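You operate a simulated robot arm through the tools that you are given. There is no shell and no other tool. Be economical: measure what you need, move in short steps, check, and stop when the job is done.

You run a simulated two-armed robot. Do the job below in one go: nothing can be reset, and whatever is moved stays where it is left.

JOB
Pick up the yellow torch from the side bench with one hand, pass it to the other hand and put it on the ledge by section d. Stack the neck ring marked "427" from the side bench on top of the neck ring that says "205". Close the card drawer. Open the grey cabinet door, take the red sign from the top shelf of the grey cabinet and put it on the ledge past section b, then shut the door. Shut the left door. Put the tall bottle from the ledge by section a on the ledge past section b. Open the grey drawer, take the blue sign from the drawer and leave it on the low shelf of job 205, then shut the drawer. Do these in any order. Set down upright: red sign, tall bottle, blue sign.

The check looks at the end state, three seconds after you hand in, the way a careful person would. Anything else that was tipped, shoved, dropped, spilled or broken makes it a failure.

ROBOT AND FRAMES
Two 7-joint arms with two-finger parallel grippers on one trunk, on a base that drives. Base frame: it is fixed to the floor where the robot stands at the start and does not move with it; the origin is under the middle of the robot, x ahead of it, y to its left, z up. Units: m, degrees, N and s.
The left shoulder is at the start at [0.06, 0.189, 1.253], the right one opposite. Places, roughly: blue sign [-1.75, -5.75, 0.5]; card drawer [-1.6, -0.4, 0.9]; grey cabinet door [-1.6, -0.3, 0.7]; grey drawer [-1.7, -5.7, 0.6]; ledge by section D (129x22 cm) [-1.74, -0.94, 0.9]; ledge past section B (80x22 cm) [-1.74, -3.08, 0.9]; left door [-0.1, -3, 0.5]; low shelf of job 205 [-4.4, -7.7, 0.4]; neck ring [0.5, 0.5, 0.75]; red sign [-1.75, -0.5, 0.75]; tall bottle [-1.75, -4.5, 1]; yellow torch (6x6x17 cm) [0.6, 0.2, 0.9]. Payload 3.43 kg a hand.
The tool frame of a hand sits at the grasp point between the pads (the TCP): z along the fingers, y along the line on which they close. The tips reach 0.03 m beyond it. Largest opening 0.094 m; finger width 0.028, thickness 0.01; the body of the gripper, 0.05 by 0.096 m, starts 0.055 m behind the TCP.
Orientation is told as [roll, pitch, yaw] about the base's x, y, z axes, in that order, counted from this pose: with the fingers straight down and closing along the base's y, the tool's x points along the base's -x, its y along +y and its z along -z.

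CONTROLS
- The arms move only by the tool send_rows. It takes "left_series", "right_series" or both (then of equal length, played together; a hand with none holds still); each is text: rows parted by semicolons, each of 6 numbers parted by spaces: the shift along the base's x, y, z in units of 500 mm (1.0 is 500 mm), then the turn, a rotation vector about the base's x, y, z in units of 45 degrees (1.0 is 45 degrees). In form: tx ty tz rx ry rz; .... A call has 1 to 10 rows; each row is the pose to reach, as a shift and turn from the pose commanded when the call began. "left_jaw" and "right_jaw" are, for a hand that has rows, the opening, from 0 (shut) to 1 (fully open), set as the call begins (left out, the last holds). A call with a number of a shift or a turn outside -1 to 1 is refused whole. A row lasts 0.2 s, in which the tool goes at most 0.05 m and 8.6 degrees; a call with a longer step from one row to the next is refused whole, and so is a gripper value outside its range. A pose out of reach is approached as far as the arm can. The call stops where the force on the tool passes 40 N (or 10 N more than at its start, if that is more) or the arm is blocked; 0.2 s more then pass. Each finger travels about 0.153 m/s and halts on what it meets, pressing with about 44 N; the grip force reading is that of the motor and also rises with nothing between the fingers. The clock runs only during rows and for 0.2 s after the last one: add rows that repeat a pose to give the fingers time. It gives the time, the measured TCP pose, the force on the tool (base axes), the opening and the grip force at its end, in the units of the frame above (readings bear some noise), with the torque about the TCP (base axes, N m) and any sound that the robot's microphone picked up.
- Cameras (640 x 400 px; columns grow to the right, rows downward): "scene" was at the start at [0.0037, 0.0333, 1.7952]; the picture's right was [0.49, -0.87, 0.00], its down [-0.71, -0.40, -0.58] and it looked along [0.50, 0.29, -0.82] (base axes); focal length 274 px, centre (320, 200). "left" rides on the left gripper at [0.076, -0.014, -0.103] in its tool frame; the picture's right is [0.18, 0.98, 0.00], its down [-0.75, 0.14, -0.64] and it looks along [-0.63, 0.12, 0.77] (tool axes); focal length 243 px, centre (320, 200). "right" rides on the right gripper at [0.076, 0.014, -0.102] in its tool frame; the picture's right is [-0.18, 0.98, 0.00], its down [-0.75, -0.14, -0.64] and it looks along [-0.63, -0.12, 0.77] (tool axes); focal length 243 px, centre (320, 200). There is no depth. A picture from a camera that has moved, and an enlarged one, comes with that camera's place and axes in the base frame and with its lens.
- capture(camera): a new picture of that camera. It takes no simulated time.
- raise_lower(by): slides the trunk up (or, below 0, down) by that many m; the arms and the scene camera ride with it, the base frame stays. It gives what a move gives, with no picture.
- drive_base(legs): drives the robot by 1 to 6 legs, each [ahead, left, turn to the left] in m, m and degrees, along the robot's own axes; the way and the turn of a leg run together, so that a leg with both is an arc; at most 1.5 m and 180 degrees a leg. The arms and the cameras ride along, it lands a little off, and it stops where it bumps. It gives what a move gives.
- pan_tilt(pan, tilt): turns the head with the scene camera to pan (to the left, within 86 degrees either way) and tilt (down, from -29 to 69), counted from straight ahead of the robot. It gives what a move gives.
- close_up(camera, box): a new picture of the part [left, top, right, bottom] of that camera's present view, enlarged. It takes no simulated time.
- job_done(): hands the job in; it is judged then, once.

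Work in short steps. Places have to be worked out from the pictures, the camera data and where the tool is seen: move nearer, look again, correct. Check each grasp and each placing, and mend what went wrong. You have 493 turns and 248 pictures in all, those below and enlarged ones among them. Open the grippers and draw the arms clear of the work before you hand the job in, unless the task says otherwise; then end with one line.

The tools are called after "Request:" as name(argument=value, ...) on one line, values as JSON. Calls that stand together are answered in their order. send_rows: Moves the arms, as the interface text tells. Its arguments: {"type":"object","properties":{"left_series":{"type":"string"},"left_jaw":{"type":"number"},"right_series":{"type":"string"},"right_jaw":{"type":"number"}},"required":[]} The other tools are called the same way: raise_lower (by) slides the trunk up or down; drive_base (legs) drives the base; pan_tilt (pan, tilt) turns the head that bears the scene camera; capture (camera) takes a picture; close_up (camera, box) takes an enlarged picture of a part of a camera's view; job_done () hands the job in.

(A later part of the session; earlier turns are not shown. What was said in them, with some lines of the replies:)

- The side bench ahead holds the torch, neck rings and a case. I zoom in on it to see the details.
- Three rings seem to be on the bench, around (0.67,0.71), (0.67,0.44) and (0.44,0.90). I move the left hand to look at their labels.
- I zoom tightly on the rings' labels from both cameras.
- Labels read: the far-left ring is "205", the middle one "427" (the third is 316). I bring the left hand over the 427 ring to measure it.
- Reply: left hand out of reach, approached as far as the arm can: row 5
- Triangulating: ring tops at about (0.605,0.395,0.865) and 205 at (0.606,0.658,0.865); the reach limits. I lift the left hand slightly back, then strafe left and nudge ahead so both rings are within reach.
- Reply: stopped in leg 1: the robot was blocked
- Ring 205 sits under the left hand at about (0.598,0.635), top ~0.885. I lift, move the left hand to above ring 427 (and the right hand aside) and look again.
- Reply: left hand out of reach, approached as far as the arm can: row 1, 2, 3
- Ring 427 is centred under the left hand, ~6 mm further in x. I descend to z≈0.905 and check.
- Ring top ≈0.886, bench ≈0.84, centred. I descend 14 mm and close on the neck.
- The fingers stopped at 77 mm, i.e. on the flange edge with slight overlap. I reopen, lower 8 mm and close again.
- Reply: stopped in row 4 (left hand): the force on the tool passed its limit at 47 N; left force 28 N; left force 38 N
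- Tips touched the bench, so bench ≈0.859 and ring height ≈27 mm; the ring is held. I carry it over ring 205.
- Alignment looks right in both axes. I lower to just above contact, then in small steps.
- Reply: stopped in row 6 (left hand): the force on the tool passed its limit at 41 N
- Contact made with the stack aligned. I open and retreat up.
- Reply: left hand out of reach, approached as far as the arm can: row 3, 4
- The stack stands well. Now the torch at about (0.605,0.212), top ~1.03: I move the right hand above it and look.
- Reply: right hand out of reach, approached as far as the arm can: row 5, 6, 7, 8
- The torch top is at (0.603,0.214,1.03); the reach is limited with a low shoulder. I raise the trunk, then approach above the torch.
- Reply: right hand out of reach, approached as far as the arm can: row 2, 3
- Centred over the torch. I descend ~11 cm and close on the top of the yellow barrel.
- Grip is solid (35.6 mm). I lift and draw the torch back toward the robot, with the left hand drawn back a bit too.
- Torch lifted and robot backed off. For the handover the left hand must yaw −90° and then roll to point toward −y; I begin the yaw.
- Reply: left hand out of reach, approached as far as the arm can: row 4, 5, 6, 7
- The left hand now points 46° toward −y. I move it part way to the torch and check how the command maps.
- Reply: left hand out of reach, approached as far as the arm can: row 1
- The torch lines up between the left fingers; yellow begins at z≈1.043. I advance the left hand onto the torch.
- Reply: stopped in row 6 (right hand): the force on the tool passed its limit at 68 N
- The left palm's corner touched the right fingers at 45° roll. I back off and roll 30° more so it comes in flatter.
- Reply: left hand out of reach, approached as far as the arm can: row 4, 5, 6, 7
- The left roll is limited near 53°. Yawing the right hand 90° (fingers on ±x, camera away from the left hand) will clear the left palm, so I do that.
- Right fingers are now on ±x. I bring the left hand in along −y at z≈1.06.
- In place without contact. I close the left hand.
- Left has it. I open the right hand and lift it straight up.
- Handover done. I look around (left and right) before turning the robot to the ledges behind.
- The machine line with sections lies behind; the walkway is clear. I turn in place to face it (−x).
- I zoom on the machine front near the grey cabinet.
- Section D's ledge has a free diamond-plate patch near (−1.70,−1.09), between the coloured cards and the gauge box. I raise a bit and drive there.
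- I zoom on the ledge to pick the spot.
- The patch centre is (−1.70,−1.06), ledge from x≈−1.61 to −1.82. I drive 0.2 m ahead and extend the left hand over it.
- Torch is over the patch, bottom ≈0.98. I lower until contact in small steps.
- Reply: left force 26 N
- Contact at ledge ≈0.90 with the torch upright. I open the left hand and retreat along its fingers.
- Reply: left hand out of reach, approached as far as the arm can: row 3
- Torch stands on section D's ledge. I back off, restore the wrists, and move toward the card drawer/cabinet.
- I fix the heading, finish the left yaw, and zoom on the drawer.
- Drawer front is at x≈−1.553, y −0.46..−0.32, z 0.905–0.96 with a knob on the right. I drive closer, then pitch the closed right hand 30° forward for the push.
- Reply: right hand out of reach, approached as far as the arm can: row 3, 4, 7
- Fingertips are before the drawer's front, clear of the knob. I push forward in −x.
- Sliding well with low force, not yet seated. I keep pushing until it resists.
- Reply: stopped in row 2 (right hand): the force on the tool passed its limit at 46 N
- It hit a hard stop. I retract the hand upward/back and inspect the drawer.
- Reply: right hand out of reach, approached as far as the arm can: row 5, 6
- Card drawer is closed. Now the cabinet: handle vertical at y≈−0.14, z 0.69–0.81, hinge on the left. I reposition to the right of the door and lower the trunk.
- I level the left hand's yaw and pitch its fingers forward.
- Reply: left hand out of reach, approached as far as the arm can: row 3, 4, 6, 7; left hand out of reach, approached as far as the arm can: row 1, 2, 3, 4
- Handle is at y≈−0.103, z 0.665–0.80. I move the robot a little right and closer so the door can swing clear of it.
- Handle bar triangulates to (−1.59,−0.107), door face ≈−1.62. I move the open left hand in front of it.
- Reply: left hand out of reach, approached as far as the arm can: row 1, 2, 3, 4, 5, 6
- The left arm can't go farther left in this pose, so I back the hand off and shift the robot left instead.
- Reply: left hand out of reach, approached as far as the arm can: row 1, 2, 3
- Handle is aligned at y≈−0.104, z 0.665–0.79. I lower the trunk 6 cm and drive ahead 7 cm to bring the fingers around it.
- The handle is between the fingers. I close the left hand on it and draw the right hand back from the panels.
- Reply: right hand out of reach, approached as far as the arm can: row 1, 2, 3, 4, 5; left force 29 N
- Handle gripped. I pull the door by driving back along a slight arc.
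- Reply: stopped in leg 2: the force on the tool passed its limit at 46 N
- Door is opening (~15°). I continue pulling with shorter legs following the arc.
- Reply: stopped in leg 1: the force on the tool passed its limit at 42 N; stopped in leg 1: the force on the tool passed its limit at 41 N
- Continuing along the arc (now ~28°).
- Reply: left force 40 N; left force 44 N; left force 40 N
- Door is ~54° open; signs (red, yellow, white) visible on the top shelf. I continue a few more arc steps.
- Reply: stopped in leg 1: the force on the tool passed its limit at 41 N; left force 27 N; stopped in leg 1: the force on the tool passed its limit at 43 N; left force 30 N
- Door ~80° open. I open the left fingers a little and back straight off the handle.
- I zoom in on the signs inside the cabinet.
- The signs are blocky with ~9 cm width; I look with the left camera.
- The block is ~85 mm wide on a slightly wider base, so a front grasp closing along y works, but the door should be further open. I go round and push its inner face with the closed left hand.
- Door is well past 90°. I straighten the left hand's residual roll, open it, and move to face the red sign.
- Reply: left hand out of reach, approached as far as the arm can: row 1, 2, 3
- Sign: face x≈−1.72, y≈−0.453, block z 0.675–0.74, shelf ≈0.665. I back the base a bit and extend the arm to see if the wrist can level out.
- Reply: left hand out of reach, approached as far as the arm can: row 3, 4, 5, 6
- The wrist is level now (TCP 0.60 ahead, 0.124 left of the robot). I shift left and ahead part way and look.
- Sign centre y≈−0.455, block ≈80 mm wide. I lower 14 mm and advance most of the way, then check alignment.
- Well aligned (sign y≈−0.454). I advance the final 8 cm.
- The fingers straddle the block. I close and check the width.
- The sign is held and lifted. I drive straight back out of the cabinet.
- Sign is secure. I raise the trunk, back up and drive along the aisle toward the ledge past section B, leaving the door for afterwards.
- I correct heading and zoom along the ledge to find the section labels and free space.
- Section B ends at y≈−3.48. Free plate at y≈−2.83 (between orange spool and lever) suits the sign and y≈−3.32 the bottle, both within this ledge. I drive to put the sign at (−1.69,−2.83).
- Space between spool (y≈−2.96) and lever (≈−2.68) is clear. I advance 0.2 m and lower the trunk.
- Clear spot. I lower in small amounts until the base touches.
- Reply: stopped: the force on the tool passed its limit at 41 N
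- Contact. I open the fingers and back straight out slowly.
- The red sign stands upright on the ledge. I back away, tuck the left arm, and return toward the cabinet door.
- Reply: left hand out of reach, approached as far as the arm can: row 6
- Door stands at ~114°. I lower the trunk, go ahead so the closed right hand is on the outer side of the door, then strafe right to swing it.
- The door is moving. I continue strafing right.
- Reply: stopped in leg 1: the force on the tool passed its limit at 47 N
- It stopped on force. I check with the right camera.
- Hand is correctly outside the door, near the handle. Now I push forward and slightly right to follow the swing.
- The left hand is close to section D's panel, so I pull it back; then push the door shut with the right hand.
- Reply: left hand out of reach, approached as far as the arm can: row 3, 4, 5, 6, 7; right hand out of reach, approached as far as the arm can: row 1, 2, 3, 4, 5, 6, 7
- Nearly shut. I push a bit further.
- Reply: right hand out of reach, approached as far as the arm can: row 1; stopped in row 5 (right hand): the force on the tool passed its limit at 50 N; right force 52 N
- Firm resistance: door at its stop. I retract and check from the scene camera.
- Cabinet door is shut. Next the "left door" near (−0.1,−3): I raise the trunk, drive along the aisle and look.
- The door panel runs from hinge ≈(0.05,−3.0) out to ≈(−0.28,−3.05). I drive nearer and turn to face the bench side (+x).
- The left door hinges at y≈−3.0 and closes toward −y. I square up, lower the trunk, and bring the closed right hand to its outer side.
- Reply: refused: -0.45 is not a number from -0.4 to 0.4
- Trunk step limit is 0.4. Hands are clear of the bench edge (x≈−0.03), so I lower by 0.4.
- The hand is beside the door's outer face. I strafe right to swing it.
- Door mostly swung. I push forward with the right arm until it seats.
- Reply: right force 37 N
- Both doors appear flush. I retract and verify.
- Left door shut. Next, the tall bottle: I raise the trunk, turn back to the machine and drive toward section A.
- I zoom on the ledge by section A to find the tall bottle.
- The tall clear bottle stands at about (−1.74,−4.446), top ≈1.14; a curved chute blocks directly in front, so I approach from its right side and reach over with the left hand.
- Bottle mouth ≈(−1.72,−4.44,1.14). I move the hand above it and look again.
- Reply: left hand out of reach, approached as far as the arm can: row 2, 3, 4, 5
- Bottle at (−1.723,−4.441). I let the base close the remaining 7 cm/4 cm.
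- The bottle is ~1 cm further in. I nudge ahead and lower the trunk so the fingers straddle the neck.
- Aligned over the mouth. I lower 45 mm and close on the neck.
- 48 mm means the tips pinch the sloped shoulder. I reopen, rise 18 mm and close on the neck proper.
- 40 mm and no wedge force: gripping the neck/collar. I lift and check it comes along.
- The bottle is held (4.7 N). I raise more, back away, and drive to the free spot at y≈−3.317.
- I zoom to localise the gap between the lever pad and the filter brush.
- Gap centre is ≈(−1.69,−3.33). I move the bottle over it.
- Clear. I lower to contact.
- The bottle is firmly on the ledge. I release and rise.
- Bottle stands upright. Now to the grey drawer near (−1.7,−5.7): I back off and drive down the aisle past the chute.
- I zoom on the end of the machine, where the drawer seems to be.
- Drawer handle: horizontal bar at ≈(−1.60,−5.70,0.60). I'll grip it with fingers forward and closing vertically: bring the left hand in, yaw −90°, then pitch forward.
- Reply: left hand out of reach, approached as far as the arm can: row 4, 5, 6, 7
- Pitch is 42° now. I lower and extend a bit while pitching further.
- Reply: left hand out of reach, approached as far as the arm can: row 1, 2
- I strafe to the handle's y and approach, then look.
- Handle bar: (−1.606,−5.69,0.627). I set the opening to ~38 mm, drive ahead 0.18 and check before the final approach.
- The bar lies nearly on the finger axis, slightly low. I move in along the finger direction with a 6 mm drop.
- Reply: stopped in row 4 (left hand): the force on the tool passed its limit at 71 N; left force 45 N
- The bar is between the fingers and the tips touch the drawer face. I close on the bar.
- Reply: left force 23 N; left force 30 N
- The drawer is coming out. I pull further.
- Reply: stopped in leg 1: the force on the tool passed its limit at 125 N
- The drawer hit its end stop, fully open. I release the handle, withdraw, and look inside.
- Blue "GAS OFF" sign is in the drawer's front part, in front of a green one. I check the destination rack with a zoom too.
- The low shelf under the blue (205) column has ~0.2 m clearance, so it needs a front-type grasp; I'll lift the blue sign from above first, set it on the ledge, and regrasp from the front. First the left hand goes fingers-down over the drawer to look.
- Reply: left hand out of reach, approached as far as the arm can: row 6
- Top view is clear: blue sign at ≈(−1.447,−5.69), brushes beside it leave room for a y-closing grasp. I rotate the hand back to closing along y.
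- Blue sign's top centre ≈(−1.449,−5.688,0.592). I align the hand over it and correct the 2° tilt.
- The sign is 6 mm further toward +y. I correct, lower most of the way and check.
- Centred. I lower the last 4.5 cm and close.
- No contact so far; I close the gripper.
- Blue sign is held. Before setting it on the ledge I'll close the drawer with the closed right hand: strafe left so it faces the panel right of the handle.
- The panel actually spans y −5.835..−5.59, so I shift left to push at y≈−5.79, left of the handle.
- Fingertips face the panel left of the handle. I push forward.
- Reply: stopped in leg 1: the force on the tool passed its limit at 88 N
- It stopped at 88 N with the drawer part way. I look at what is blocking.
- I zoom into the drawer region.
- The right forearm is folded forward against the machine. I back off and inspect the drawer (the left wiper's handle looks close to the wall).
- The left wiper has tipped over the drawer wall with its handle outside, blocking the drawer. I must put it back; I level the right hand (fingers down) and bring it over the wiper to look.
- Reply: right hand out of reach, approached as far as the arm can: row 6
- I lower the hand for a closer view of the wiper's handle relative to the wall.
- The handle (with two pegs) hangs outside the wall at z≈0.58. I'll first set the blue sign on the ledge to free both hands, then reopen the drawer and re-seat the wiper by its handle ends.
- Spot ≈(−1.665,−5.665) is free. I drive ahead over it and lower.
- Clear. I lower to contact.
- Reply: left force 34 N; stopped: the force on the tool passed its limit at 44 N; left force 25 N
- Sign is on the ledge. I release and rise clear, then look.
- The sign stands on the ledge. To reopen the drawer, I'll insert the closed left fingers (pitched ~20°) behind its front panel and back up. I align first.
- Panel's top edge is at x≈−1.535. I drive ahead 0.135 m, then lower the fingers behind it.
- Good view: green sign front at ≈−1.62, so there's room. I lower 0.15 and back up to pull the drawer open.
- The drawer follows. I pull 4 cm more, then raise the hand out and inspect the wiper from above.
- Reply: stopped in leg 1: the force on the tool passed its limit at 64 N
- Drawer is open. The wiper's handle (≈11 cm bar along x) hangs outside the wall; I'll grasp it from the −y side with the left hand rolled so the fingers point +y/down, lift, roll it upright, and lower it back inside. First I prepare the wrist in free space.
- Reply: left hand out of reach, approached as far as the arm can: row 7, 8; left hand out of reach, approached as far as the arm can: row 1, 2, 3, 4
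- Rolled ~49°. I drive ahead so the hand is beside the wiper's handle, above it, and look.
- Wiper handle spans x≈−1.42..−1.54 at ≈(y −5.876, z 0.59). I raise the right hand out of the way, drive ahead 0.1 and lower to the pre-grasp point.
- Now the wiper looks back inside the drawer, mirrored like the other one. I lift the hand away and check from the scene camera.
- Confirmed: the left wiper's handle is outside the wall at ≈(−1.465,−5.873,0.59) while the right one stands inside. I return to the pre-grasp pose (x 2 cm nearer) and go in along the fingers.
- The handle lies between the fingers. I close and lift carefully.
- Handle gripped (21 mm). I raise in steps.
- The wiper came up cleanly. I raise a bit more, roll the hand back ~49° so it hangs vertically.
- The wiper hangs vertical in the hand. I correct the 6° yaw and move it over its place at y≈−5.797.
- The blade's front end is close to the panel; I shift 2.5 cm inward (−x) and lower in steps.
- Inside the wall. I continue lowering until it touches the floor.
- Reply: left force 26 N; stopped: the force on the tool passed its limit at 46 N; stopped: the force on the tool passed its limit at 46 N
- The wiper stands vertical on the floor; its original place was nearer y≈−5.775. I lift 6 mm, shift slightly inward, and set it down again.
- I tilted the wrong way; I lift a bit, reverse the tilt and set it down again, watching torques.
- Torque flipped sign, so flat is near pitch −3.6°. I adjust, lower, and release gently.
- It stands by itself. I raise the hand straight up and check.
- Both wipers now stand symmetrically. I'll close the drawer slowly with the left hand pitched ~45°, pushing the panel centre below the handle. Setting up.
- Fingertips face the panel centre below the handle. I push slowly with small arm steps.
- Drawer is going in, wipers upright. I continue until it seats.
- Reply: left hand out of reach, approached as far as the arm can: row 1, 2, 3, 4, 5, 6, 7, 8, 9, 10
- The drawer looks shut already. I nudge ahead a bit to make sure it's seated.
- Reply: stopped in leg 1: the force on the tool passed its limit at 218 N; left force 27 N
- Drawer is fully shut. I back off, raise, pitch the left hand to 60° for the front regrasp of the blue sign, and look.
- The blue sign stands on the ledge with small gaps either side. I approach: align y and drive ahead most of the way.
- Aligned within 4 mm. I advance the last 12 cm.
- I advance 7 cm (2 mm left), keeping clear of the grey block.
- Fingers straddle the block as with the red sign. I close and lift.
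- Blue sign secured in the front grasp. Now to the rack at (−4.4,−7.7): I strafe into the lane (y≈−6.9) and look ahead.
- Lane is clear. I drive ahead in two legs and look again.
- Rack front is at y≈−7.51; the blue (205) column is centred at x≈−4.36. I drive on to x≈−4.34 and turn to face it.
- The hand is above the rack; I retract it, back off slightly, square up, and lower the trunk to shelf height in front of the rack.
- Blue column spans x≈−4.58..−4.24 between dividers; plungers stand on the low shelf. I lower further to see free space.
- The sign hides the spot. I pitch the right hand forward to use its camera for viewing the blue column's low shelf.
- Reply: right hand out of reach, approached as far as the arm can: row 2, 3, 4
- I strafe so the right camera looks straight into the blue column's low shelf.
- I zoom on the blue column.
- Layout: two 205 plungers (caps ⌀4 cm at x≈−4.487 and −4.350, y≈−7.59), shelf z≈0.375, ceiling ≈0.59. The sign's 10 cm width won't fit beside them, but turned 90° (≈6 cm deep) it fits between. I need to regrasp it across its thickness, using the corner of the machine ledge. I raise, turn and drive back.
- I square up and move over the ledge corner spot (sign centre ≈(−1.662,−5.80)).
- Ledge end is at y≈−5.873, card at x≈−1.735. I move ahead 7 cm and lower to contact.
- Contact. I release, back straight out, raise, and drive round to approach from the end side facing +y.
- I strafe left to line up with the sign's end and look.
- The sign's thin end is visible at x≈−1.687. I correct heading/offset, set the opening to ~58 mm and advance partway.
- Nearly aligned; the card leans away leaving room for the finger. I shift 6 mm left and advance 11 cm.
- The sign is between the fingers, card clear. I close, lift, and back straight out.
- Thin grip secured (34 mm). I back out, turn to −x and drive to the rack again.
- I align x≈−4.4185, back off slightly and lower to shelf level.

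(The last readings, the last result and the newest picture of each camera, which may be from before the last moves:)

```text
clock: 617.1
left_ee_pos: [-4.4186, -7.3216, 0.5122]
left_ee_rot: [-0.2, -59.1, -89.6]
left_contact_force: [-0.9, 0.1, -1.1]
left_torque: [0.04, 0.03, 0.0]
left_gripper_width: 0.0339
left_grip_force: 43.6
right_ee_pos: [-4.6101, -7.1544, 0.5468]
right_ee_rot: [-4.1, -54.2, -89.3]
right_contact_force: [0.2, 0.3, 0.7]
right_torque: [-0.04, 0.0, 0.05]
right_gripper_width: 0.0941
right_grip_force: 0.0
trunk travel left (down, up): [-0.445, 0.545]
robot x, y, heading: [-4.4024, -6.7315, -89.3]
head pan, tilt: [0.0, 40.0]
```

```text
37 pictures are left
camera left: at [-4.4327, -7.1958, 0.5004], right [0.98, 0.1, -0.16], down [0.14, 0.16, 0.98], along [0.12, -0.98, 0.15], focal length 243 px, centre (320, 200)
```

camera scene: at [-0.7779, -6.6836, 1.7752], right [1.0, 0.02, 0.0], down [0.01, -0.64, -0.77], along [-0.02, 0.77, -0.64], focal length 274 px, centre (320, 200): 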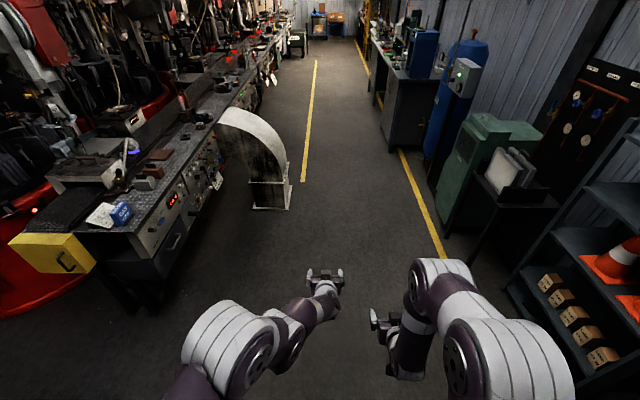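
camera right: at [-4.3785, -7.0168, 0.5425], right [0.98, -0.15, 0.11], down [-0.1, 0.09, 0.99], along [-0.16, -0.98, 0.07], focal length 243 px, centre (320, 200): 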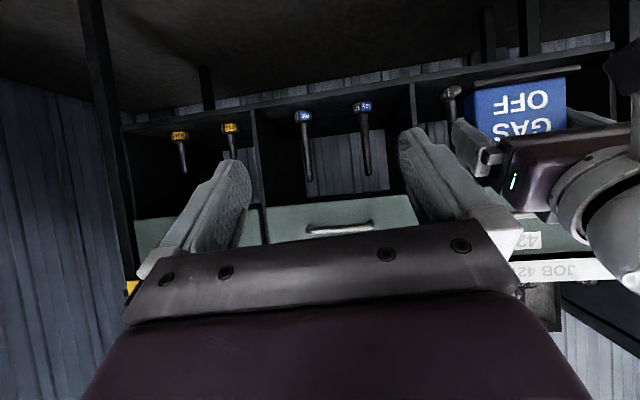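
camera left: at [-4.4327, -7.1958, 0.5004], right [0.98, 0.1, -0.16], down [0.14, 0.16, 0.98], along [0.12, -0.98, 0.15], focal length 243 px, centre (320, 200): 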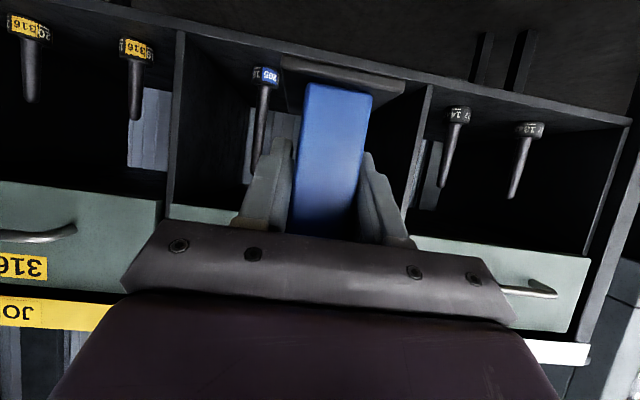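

View is good: left 205 plunger at x≈−4.49, the right one (≈−4.352) hidden behind the sign. I lower to z 0.456 and advance part way.

Request:
raise_lower(by=-0.056)

Request:
drive_base(legs=[[0.13, -0.004, 0]])

Request:
capture(camera="left")

Request:
capture(camera="right")

```text
clock: 618.1
left_ee_pos: [-4.4173, -7.322, 0.4569]
left_ee_rot: [-0.1, -59.1, -89.6]
left_contact_force: [0.6, 0.3, -1.0]
left_torque: [0.06, -0.01, 0.01]
left_gripper_width: 0.0336
left_grip_force: 43.7
right_ee_pos: [-4.6091, -7.1538, 0.4907]
right_ee_rot: [-4.1, -54.3, -89.3]
right_contact_force: [-0.9, 0.4, 0.3]
right_torque: [-0.01, 0.03, -0.03]
right_gripper_width: 0.0941
right_grip_force: 0.1
trunk travel left (down, up): [-0.389, 0.601]
robot x, y, heading: [-4.409, -6.7253, -89.8]
head pan, tilt: [0.0, 40.0]
```

```text
clock: 619.4
left_ee_pos: [-4.4213, -7.4564, 0.4567]
left_ee_rot: [-0.1, -58.9, -89.7]
left_contact_force: [0.0, 0.1, -1.1]
left_torque: [0.02, 0.0, 0.01]
left_gripper_width: 0.0337
left_grip_force: 44.4
right_ee_pos: [-4.613, -7.2874, 0.4892]
right_ee_rot: [-4.1, -54.2, -89.3]
right_contact_force: [1.2, 0.3, 0.0]
right_torque: [0.0, -0.02, 0.01]
right_gripper_width: 0.0943
right_grip_force: 0.0
trunk travel left (down, up): [-0.389, 0.601]
robot x, y, heading: [-4.4048, -6.8654, -89.4]
head pan, tilt: [0.0, 40.0]
```

```text
36 pictures are left
camera left: at [-4.4357, -7.3305, 0.4438], right [0.98, 0.1, -0.16], down [0.14, 0.16, 0.98], along [0.12, -0.98, 0.14], focal length 243 px, centre (320, 200)
```

left: 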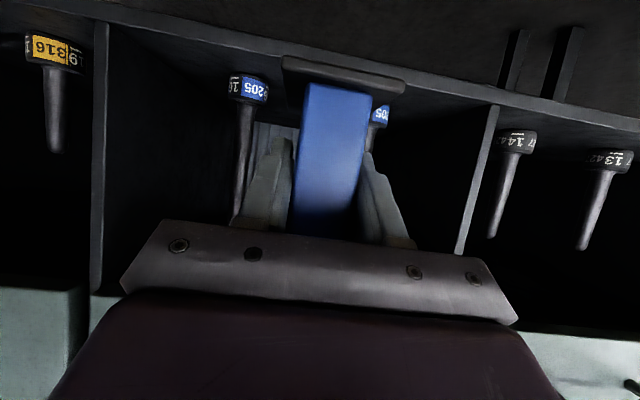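

```text
35 pictures are left
camera right: at [-4.5915, -7.1613, 0.4874], right [0.98, -0.15, 0.11], down [-0.1, 0.09, 0.99], along [-0.16, -0.98, 0.07], focal length 243 px, centre (320, 200)
```

right: 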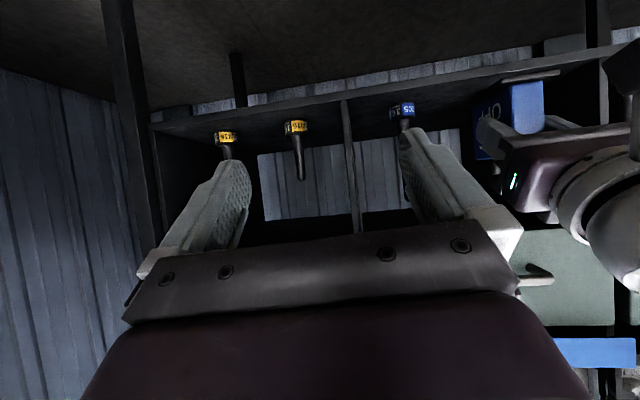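

Both plungers are visible; the hand is centred between them (centre −4.4225). I advance 13 cm in two steps.

Request:
drive_base(legs=[[0.07, -0.002, 0]])

Request:
capture(camera="left")

```text
clock: 620.4
left_ee_pos: [-4.4222, -7.5249, 0.4572]
left_ee_rot: [-0.1, -58.9, -89.7]
left_contact_force: [0.8, 0.4, -1.4]
left_torque: [0.0, -0.02, 0.0]
left_gripper_width: 0.0334
left_grip_force: 43.4
right_ee_pos: [-4.614, -7.3585, 0.4898]
right_ee_rot: [-4.2, -54.2, -89.4]
right_contact_force: [-0.1, -0.2, -0.5]
right_torque: [-0.02, -0.03, 0.02]
right_gripper_width: 0.0939
right_grip_force: 0.1
trunk travel left (down, up): [-0.389, 0.601]
robot x, y, heading: [-4.4078, -6.9314, -89.5]
head pan, tilt: [0.0, 40.0]
```

```text
34 pictures are left
camera left: at [-4.4374, -7.3997, 0.4437], right [0.98, 0.1, -0.16], down [0.14, 0.16, 0.98], along [0.12, -0.98, 0.14], focal length 243 px, centre (320, 200)
```

left: 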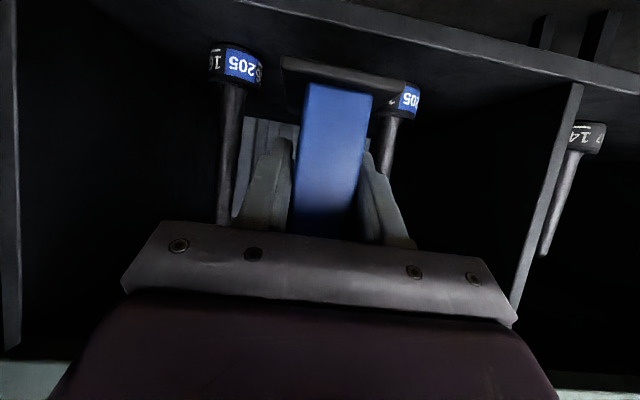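

Refined gap centre ≈−4.4275; I nudge 5 mm toward −x while advancing the last 6 cm.

Request:
drive_base(legs=[[0.0, -0.005, 0]])

Request:
drive_base(legs=[[0.055, -0.001, 0]])

Request:
capture(camera="left")

```text
clock: 621.1
left_ee_pos: [-4.4269, -7.5263, 0.4566]
left_ee_rot: [-0.1, -59.0, -89.7]
left_contact_force: [0.0, -0.2, -1.8]
left_torque: [0.04, 0.0, 0.0]
left_gripper_width: 0.0338
left_grip_force: 44.0
right_ee_pos: [-4.6205, -7.3573, 0.4892]
right_ee_rot: [-4.0, -54.2, -89.5]
right_contact_force: [-0.5, 1.0, 0.0]
right_torque: [-0.02, 0.02, -0.01]
right_gripper_width: 0.0943
right_grip_force: 0.1
trunk travel left (down, up): [-0.389, 0.601]
robot x, y, heading: [-4.4156, -6.9324, -89.8]
head pan, tilt: [0.0, 40.0]
```

```text
clock: 622.1
left_ee_pos: [-4.4271, -7.5825, 0.4566]
left_ee_rot: [-0.1, -58.9, -89.8]
left_contact_force: [-0.5, -0.7, -1.4]
left_torque: [0.03, -0.02, 0.01]
left_gripper_width: 0.0338
left_grip_force: 43.9
right_ee_pos: [-4.6206, -7.4134, 0.4905]
right_ee_rot: [-4.0, -54.2, -89.4]
right_contact_force: [-0.1, -0.4, -0.1]
right_torque: [-0.01, 0.01, 0.0]
right_gripper_width: 0.0941
right_grip_force: 0.1
trunk travel left (down, up): [-0.389, 0.601]
robot x, y, heading: [-4.412, -6.9882, -89.5]
head pan, tilt: [0.0, 40.0]
```

```text
33 pictures are left
camera left: at [-4.4429, -7.4559, 0.4437], right [0.98, 0.1, -0.16], down [0.14, 0.16, 0.98], along [0.12, -0.98, 0.14], focal length 243 px, centre (320, 200)
```

left: 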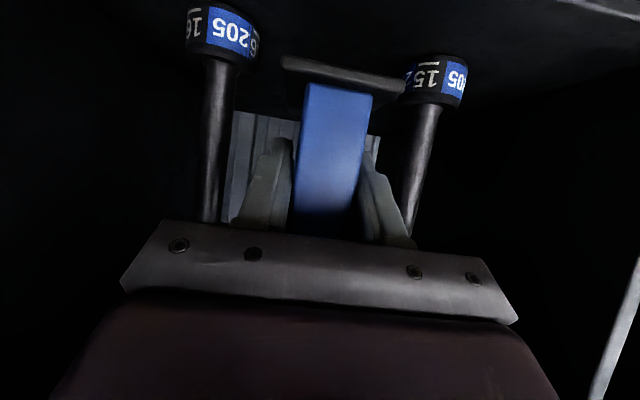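

The margins at the caps are a few millimetres; I shift 4 mm toward −x, then lower gently.

Request:
drive_base(legs=[[0, -0.004, 0]])

Request:
close_up(camera="left", box=[170, 0, 490, 230])

```text
clock: 622.8
left_ee_pos: [-4.4321, -7.5821, 0.457]
left_ee_rot: [0.0, -59.0, -89.7]
left_contact_force: [0.4, 0.4, -2.0]
left_torque: [0.06, -0.01, 0.04]
left_gripper_width: 0.0338
left_grip_force: 43.8
right_ee_pos: [-4.6246, -7.4131, 0.4898]
right_ee_rot: [-4.1, -54.2, -89.4]
right_contact_force: [0.2, 0.2, -0.2]
right_torque: [0.0, 0.02, -0.06]
right_gripper_width: 0.0941
right_grip_force: 0.1
trunk travel left (down, up): [-0.389, 0.601]
robot x, y, heading: [-4.4186, -6.9876, -89.6]
head pan, tilt: [0.0, 40.0]
```

```text
1.74 times, centred on (330, 115) of left
camera zoom: at [-4.447, -7.4557, 0.4441], right [0.98, 0.1, -0.16], down [0.14, 0.16, 0.98], along [0.12, -0.98, 0.15], focal length 422 px, centre (303, 348)
```

zoom: 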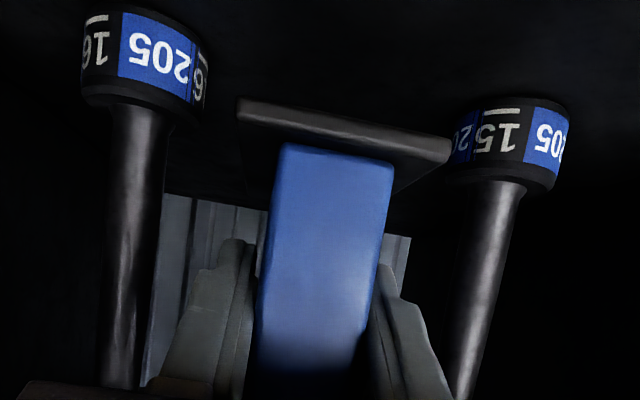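

Margins ≈1 cm on both sides now. I lower to the shelf.

Request:
raise_lower(by=-0.02)

Request:
raise_lower(by=-0.006)

Request:
raise_lower(by=-0.005)

```text
clock: 623.5
left_ee_pos: [-4.4325, -7.5827, 0.4363]
left_ee_rot: [-0.2, -59.1, -89.8]
left_contact_force: [-1.1, 0.2, -2.0]
left_torque: [0.03, 0.01, -0.02]
left_gripper_width: 0.0337
left_grip_force: 44.4
right_ee_pos: [-4.6244, -7.4135, 0.4708]
right_ee_rot: [-4.1, -54.2, -89.4]
right_contact_force: [-1.6, 0.9, 0.1]
right_torque: [0.04, 0.05, -0.01]
right_gripper_width: 0.0938
right_grip_force: 0.1
trunk travel left (down, up): [-0.369, 0.621]
robot x, y, heading: [-4.4151, -6.9889, -89.2]
head pan, tilt: [0.0, 40.0]
```

```text
clock: 624.0
left_ee_pos: [-4.4317, -7.5822, 0.4314]
left_ee_rot: [0.0, -59.0, -89.7]
left_contact_force: [-0.2, 0.1, -1.7]
left_torque: [0.03, 0.0, -0.01]
left_gripper_width: 0.034
left_grip_force: 44.5
right_ee_pos: [-4.6249, -7.4137, 0.4635]
right_ee_rot: [-4.0, -54.3, -89.5]
right_contact_force: [0.1, 0.4, -0.2]
right_torque: [0.0, -0.01, 0.02]
right_gripper_width: 0.0942
right_grip_force: 0.0
trunk travel left (down, up): [-0.363, 0.627]
robot x, y, heading: [-4.421, -6.989, -89.5]
head pan, tilt: [0.0, 40.0]
```

```text
clock: 624.5
left_ee_pos: [-4.4319, -7.5822, 0.4254]
left_ee_rot: [0.0, -59.1, -89.7]
left_contact_force: [-0.6, -0.1, -1.8]
left_torque: [0.01, 0.0, 0.02]
left_gripper_width: 0.0336
left_grip_force: 43.5
right_ee_pos: [-4.6244, -7.4138, 0.4595]
right_ee_rot: [-4.1, -54.2, -89.4]
right_contact_force: [0.4, 0.5, 0.2]
right_torque: [-0.05, 0.01, 0.01]
right_gripper_width: 0.0941
right_grip_force: 0.1
trunk travel left (down, up): [-0.358, 0.632]
robot x, y, heading: [-4.4165, -6.989, -89.5]
head pan, tilt: [0.0, 40.0]
```

No contact yet; I continue in small steps.

Request:
raise_lower(by=-0.006)

Request:
raise_lower(by=-0.006)

Request:
capture(camera="left")

```text
clock: 625.1
left_ee_pos: [-4.4318, -7.5822, 0.4205]
left_ee_rot: [-0.1, -59.0, -89.7]
left_contact_force: [0.1, 1.2, -1.2]
left_torque: [0.03, -0.02, -0.01]
left_gripper_width: 0.0339
left_grip_force: 43.4
right_ee_pos: [-4.6242, -7.414, 0.4526]
right_ee_rot: [-4.1, -54.1, -89.5]
right_contact_force: [-0.4, -0.9, 0.4]
right_torque: [-0.01, 0.0, -0.02]
right_gripper_width: 0.0942
right_grip_force: 0.1
trunk travel left (down, up): [-0.352, 0.638]
robot x, y, heading: [-4.4184, -6.9876, -89.7]
head pan, tilt: [0.0, 40.0]
```

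```text
clock: 625.6
left_ee_pos: [-4.4324, -7.583, 0.4137]
left_ee_rot: [-0.2, -59.0, -89.7]
left_contact_force: [0.2, -0.4, -1.2]
left_torque: [0.05, -0.01, -0.01]
left_gripper_width: 0.0336
left_grip_force: 43.9
right_ee_pos: [-4.6244, -7.4132, 0.4484]
right_ee_rot: [-4.1, -54.2, -89.3]
right_contact_force: [-0.1, -0.3, 0.2]
right_torque: [-0.01, 0.03, 0.02]
right_gripper_width: 0.094
right_grip_force: 0.1
trunk travel left (down, up): [-0.346, 0.644]
robot x, y, heading: [-4.42, -6.9901, -89.6]
head pan, tilt: [0.0, 40.0]
```

```text
31 pictures are left
camera left: at [-4.4469, -7.4557, 0.4012], right [0.98, 0.1, -0.16], down [0.14, 0.16, 0.98], along [0.12, -0.98, 0.15], focal length 243 px, centre (320, 200)
```

left: 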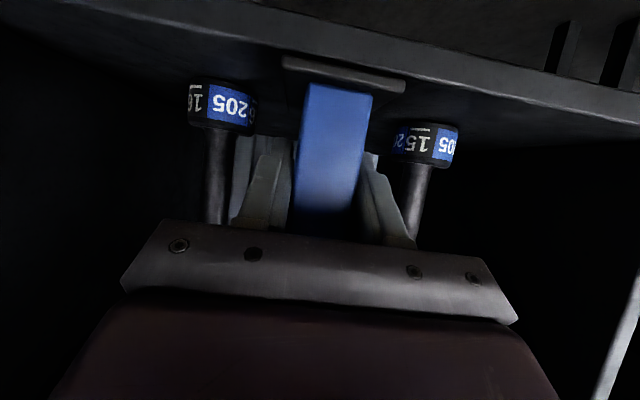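

Still above the shelf; I keep lowering slowly.

Request:
raise_lower(by=-0.006)

Request:
raise_lower(by=-0.006)

Request:
raise_lower(by=-0.006)

```text
clock: 626.2
left_ee_pos: [-4.4321, -7.5826, 0.4126]
left_ee_rot: [-0.4, -59.5, -89.5]
left_contact_force: [1.9, 0.5, 19.2]
left_torque: [0.6, -0.3, -0.05]
left_gripper_width: 0.0338
left_grip_force: 44.0
right_ee_pos: [-4.6244, -7.4122, 0.4423]
right_ee_rot: [-4.0, -54.3, -89.3]
right_contact_force: [-0.4, -1.1, 0.5]
right_torque: [-0.01, 0.03, 0.01]
right_gripper_width: 0.0939
right_grip_force: 0.1
trunk travel left (down, up): [-0.34, 0.65]
robot x, y, heading: [-4.4157, -6.9868, -89.6]
head pan, tilt: [0.0, 40.0]
```

```text
clock: 626.6
left_ee_pos: [-4.4332, -7.5877, 0.4114]
left_ee_rot: [-0.6, -60.0, -89.2]
left_contact_force: [-1.5, -3.6, 10.4]
left_torque: [0.13, -0.12, -0.06]
left_gripper_width: 0.0341
left_grip_force: 44.1
right_ee_pos: [-4.6239, -7.4128, 0.4361]
right_ee_rot: [-4.0, -54.3, -89.3]
right_contact_force: [-0.1, 0.4, -0.6]
right_torque: [0.02, 0.0, 0.03]
right_gripper_width: 0.0939
right_grip_force: 0.0
trunk travel left (down, up): [-0.336, 0.654]
robot x, y, heading: [-4.4212, -6.9902, -89.6]
head pan, tilt: [0.0, 40.0]
stopped: the force on the tool passed its limit at 44 N (the readings are from after the stop); the commanded pose is now the measured one
```

```text
clock: 627.1
left_ee_pos: [-4.4343, -7.591, 0.4111]
left_ee_rot: [-1.1, -60.6, -88.7]
left_contact_force: [-0.4, -3.9, 8.7]
left_torque: [0.15, -0.19, -0.07]
left_gripper_width: 0.0338
left_grip_force: 44.1
right_ee_pos: [-4.625, -7.4137, 0.4315]
right_ee_rot: [-4.1, -54.3, -89.4]
right_contact_force: [-0.8, 0.4, 0.3]
right_torque: [0.04, 0.0, 0.02]
right_gripper_width: 0.0942
right_grip_force: 0.1
trunk travel left (down, up): [-0.33, 0.66]
robot x, y, heading: [-4.4179, -6.99, -89.7]
head pan, tilt: [0.0, 40.0]
stopped: the force on the tool passed its limit at 44 N (the readings are from after the stop); the commanded pose is now the measured one
```

Contact. I open only to ~44 mm (plungers are near) and back straight out.

Request:
send_rows(left_series="0 0 0 0 0 0; 0 0 0 0 0 0; 0 0 0 0 0 0", left_jaw=0.47)

Request:
capture(camera="left")

```text
clock: 627.9
left_ee_pos: [-4.4342, -7.5883, 0.4074]
left_ee_rot: [-0.9, -60.3, -88.8]
left_contact_force: [0.2, 0.5, -0.6]
left_torque: [0.01, 0.01, -0.06]
left_gripper_width: 0.0444
left_grip_force: 0.1
right_ee_pos: [-4.6243, -7.4131, 0.4318]
right_ee_rot: [-4.2, -54.2, -89.2]
right_contact_force: [0.2, 0.4, -0.8]
right_torque: [-0.03, 0.02, 0.01]
right_gripper_width: 0.0942
right_grip_force: 0.1
trunk travel left (down, up): [-0.33, 0.66]
robot x, y, heading: [-4.4185, -6.9893, -89.4]
head pan, tilt: [0.0, 40.0]
```

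```text
30 pictures are left
camera left: at [-4.4492, -7.4626, 0.3925], right [0.98, 0.1, -0.17], down [0.15, 0.19, 0.97], along [0.13, -0.98, 0.17], focal length 243 px, centre (320, 200)
```

left: 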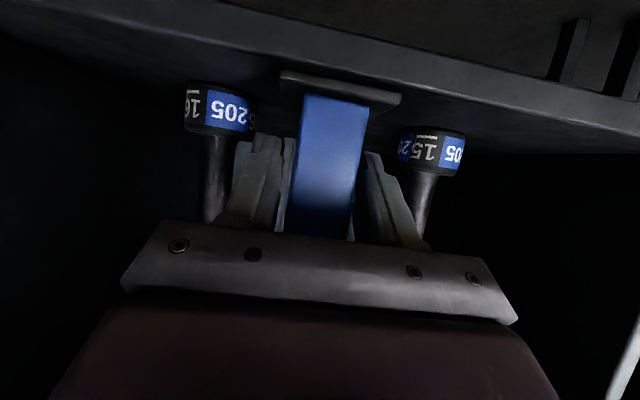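

The sign stands free between the plungers. I back straight out.

Request:
drive_base(legs=[[-0.08, 0, 0]])

Request:
capture(camera="left")

```text
clock: 629.0
left_ee_pos: [-4.4338, -7.5086, 0.4086]
left_ee_rot: [-0.8, -60.3, -88.8]
left_contact_force: [0.8, 0.5, -0.4]
left_torque: [0.0, 0.01, 0.05]
left_gripper_width: 0.044
left_grip_force: 0.1
right_ee_pos: [-4.6233, -7.3333, 0.432]
right_ee_rot: [-4.1, -54.3, -89.2]
right_contact_force: [0.1, 0.1, 0.9]
right_torque: [0.01, 0.01, -0.02]
right_gripper_width: 0.0938
right_grip_force: 0.1
trunk travel left (down, up): [-0.33, 0.66]
robot x, y, heading: [-4.4173, -6.9092, -89.3]
head pan, tilt: [0.0, 40.0]
```

```text
29 pictures are left
camera left: at [-4.4493, -7.3825, 0.3929], right [0.98, 0.1, -0.17], down [0.15, 0.19, 0.97], along [0.13, -0.98, 0.17], focal length 243 px, centre (320, 200)
```

left: 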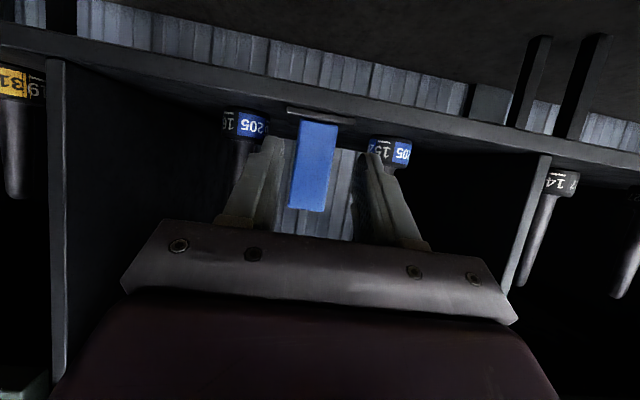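

Sign is upright on the 205 shelf with both plungers undisturbed. I back further and view once more.

Request:
drive_base(legs=[[-0.2, 0, 0]])

Request:
raise_lower(by=0.1)

Request:
capture(camera="left")

```text
clock: 630.6
left_ee_pos: [-4.4334, -7.3043, 0.4081]
left_ee_rot: [-0.8, -60.4, -88.6]
left_contact_force: [-0.2, 0.6, -0.1]
left_torque: [0.01, -0.01, 0.0]
left_gripper_width: 0.0443
left_grip_force: 0.1
right_ee_pos: [-4.625, -7.1313, 0.4312]
right_ee_rot: [-4.1, -54.2, -89.3]
right_contact_force: [-0.4, -1.0, -0.4]
right_torque: [-0.03, 0.0, -0.01]
right_gripper_width: 0.0939
right_grip_force: 0.1
trunk travel left (down, up): [-0.33, 0.66]
robot x, y, heading: [-4.4228, -6.6995, -89.0]
head pan, tilt: [0.0, 40.0]
```

```text
clock: 631.9
left_ee_pos: [-4.4338, -7.3047, 0.5083]
left_ee_rot: [-0.8, -60.2, -88.7]
left_contact_force: [-0.2, -0.2, -1.0]
left_torque: [-0.04, 0.0, 0.01]
left_gripper_width: 0.0443
left_grip_force: 0.0
right_ee_pos: [-4.6253, -7.1309, 0.5313]
right_ee_rot: [-4.1, -54.1, -89.1]
right_contact_force: [-0.2, 0.3, -0.5]
right_torque: [-0.01, -0.03, 0.01]
right_gripper_width: 0.0939
right_grip_force: 0.0
trunk travel left (down, up): [-0.43, 0.56]
robot x, y, heading: [-4.4247, -6.7062, -89.0]
head pan, tilt: [0.0, 40.0]
```

```text
28 pictures are left
camera left: at [-4.4502, -7.1795, 0.4925], right [0.98, 0.1, -0.17], down [0.15, 0.19, 0.97], along [0.13, -0.98, 0.17], focal length 243 px, centre (320, 200)
```

left: 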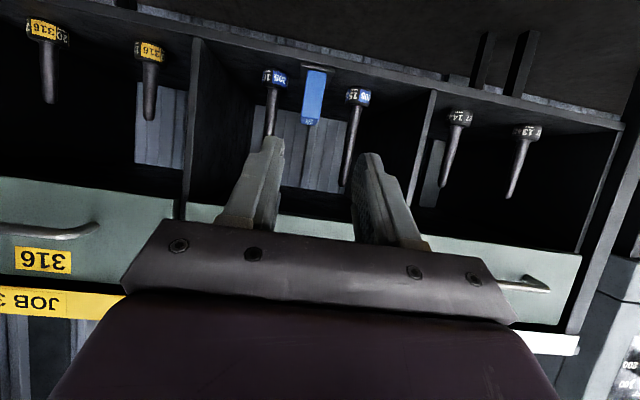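

Everything is in place. I open the left gripper fully and raise the arms clear before handing in.

Request:
send_rows(left_series="0 0.06 0.02 0 0 0; 0 0.1 0.04 0 0 0; 0 0.1 0.04 0 0 0", left_jaw=1, right_series="0 0 0 0 0 0; 0 0 0 0 0 0; 0 0 0 0 0 0", right_jaw=1)

Request:
raise_lower(by=0.4)

Request:
drive_base(legs=[[0, 0, -90]])

Request:
pan_tilt(pan=-86, tilt=20)

Request:
capture(camera="scene")

```text
clock: 632.7
left_ee_pos: [-4.4334, -7.2539, 0.5279]
left_ee_rot: [-0.8, -60.3, -88.6]
left_contact_force: [-0.2, 0.6, 0.3]
left_torque: [-0.02, 0.0, -0.03]
left_gripper_width: 0.0941
left_grip_force: 0.0
right_ee_pos: [-4.6251, -7.1305, 0.5319]
right_ee_rot: [-4.1, -54.2, -89.2]
right_contact_force: [0.1, 0.1, -0.1]
right_torque: [0.0, -0.02, -0.03]
right_gripper_width: 0.094
right_grip_force: 0.0
trunk travel left (down, up): [-0.43, 0.56]
robot x, y, heading: [-4.4207, -6.707, -89.5]
head pan, tilt: [0.0, 40.0]
```

```text
clock: 636.6
left_ee_pos: [-4.4333, -7.2557, 0.9277]
left_ee_rot: [-0.8, -60.3, -88.7]
left_contact_force: [0.0, -0.5, -0.5]
left_torque: [-0.02, -0.01, -0.05]
left_gripper_width: 0.0939
left_grip_force: 0.1
right_ee_pos: [-4.6243, -7.1304, 0.9325]
right_ee_rot: [-4.2, -54.2, -89.1]
right_contact_force: [-0.2, -0.1, 0.1]
right_torque: [-0.05, 0.03, 0.0]
right_gripper_width: 0.0941
right_grip_force: 0.1
trunk travel left (down, up): [-0.83, 0.16]
robot x, y, heading: [-4.4208, -6.7039, -89.2]
head pan, tilt: [0.0, 40.0]
```

```text
clock: 640.9
left_ee_pos: [-4.9703, -6.6724, 0.9279]
left_ee_rot: [-0.8, -60.3, 179.2]
left_contact_force: [0.7, -0.1, 0.1]
left_torque: [0.0, -0.02, 0.0]
left_gripper_width: 0.0939
left_grip_force: 0.0
right_ee_pos: [-4.8386, -6.4855, 0.9318]
right_ee_rot: [-4.0, -54.2, 178.9]
right_contact_force: [0.7, -0.2, 0.3]
right_torque: [0.03, 0.01, -0.02]
right_gripper_width: 0.0939
right_grip_force: 0.1
trunk travel left (down, up): [-0.83, 0.16]
robot x, y, heading: [-4.4216, -6.7044, 178.6]
head pan, tilt: [0.0, 40.0]
```

```text
clock: 642.5
left_ee_pos: [-4.9698, -6.6725, 0.9281]
left_ee_rot: [-0.9, -60.3, 179.1]
left_contact_force: [0.2, -0.5, 0.0]
left_torque: [-0.01, 0.0, 0.02]
left_gripper_width: 0.0942
left_grip_force: 0.1
right_ee_pos: [-4.8392, -6.4852, 0.9312]
right_ee_rot: [-4.1, -54.2, 178.8]
right_contact_force: [-0.5, -0.7, 0.1]
right_torque: [-0.02, -0.01, -0.02]
right_gripper_width: 0.094
right_grip_force: 0.1
trunk travel left (down, up): [-0.83, 0.16]
robot x, y, heading: [-4.4201, -6.7037, 178.6]
head pan, tilt: [-85.9, 20.0]
```

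```text
27 pictures are left
camera scene: at [-4.3648, -6.6158, 1.752], right [1.0, 0.05, 0.0], down [0.02, -0.34, -0.94], along [-0.04, 0.94, -0.34], focal length 274 px, centre (320, 200)
```

scene: 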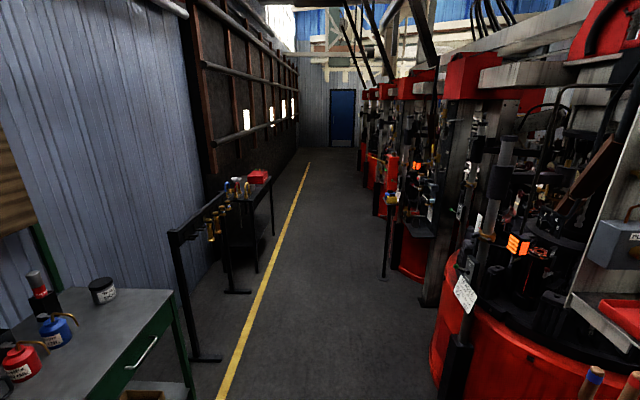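

All tasks are completed and both hands are open and clear; I hand the job in.

Request:
job_done()

```text
The job is handed in.
```

I finished every item on the list and handed the job in. One thing I couldn't confirm: while I was closing the grey drawer, one of the two wipers stored in it tipped over the side wall. I stood it back up and closed the drawer again. The wipers were upright partway through, but I couldn't see inside once it was shut.
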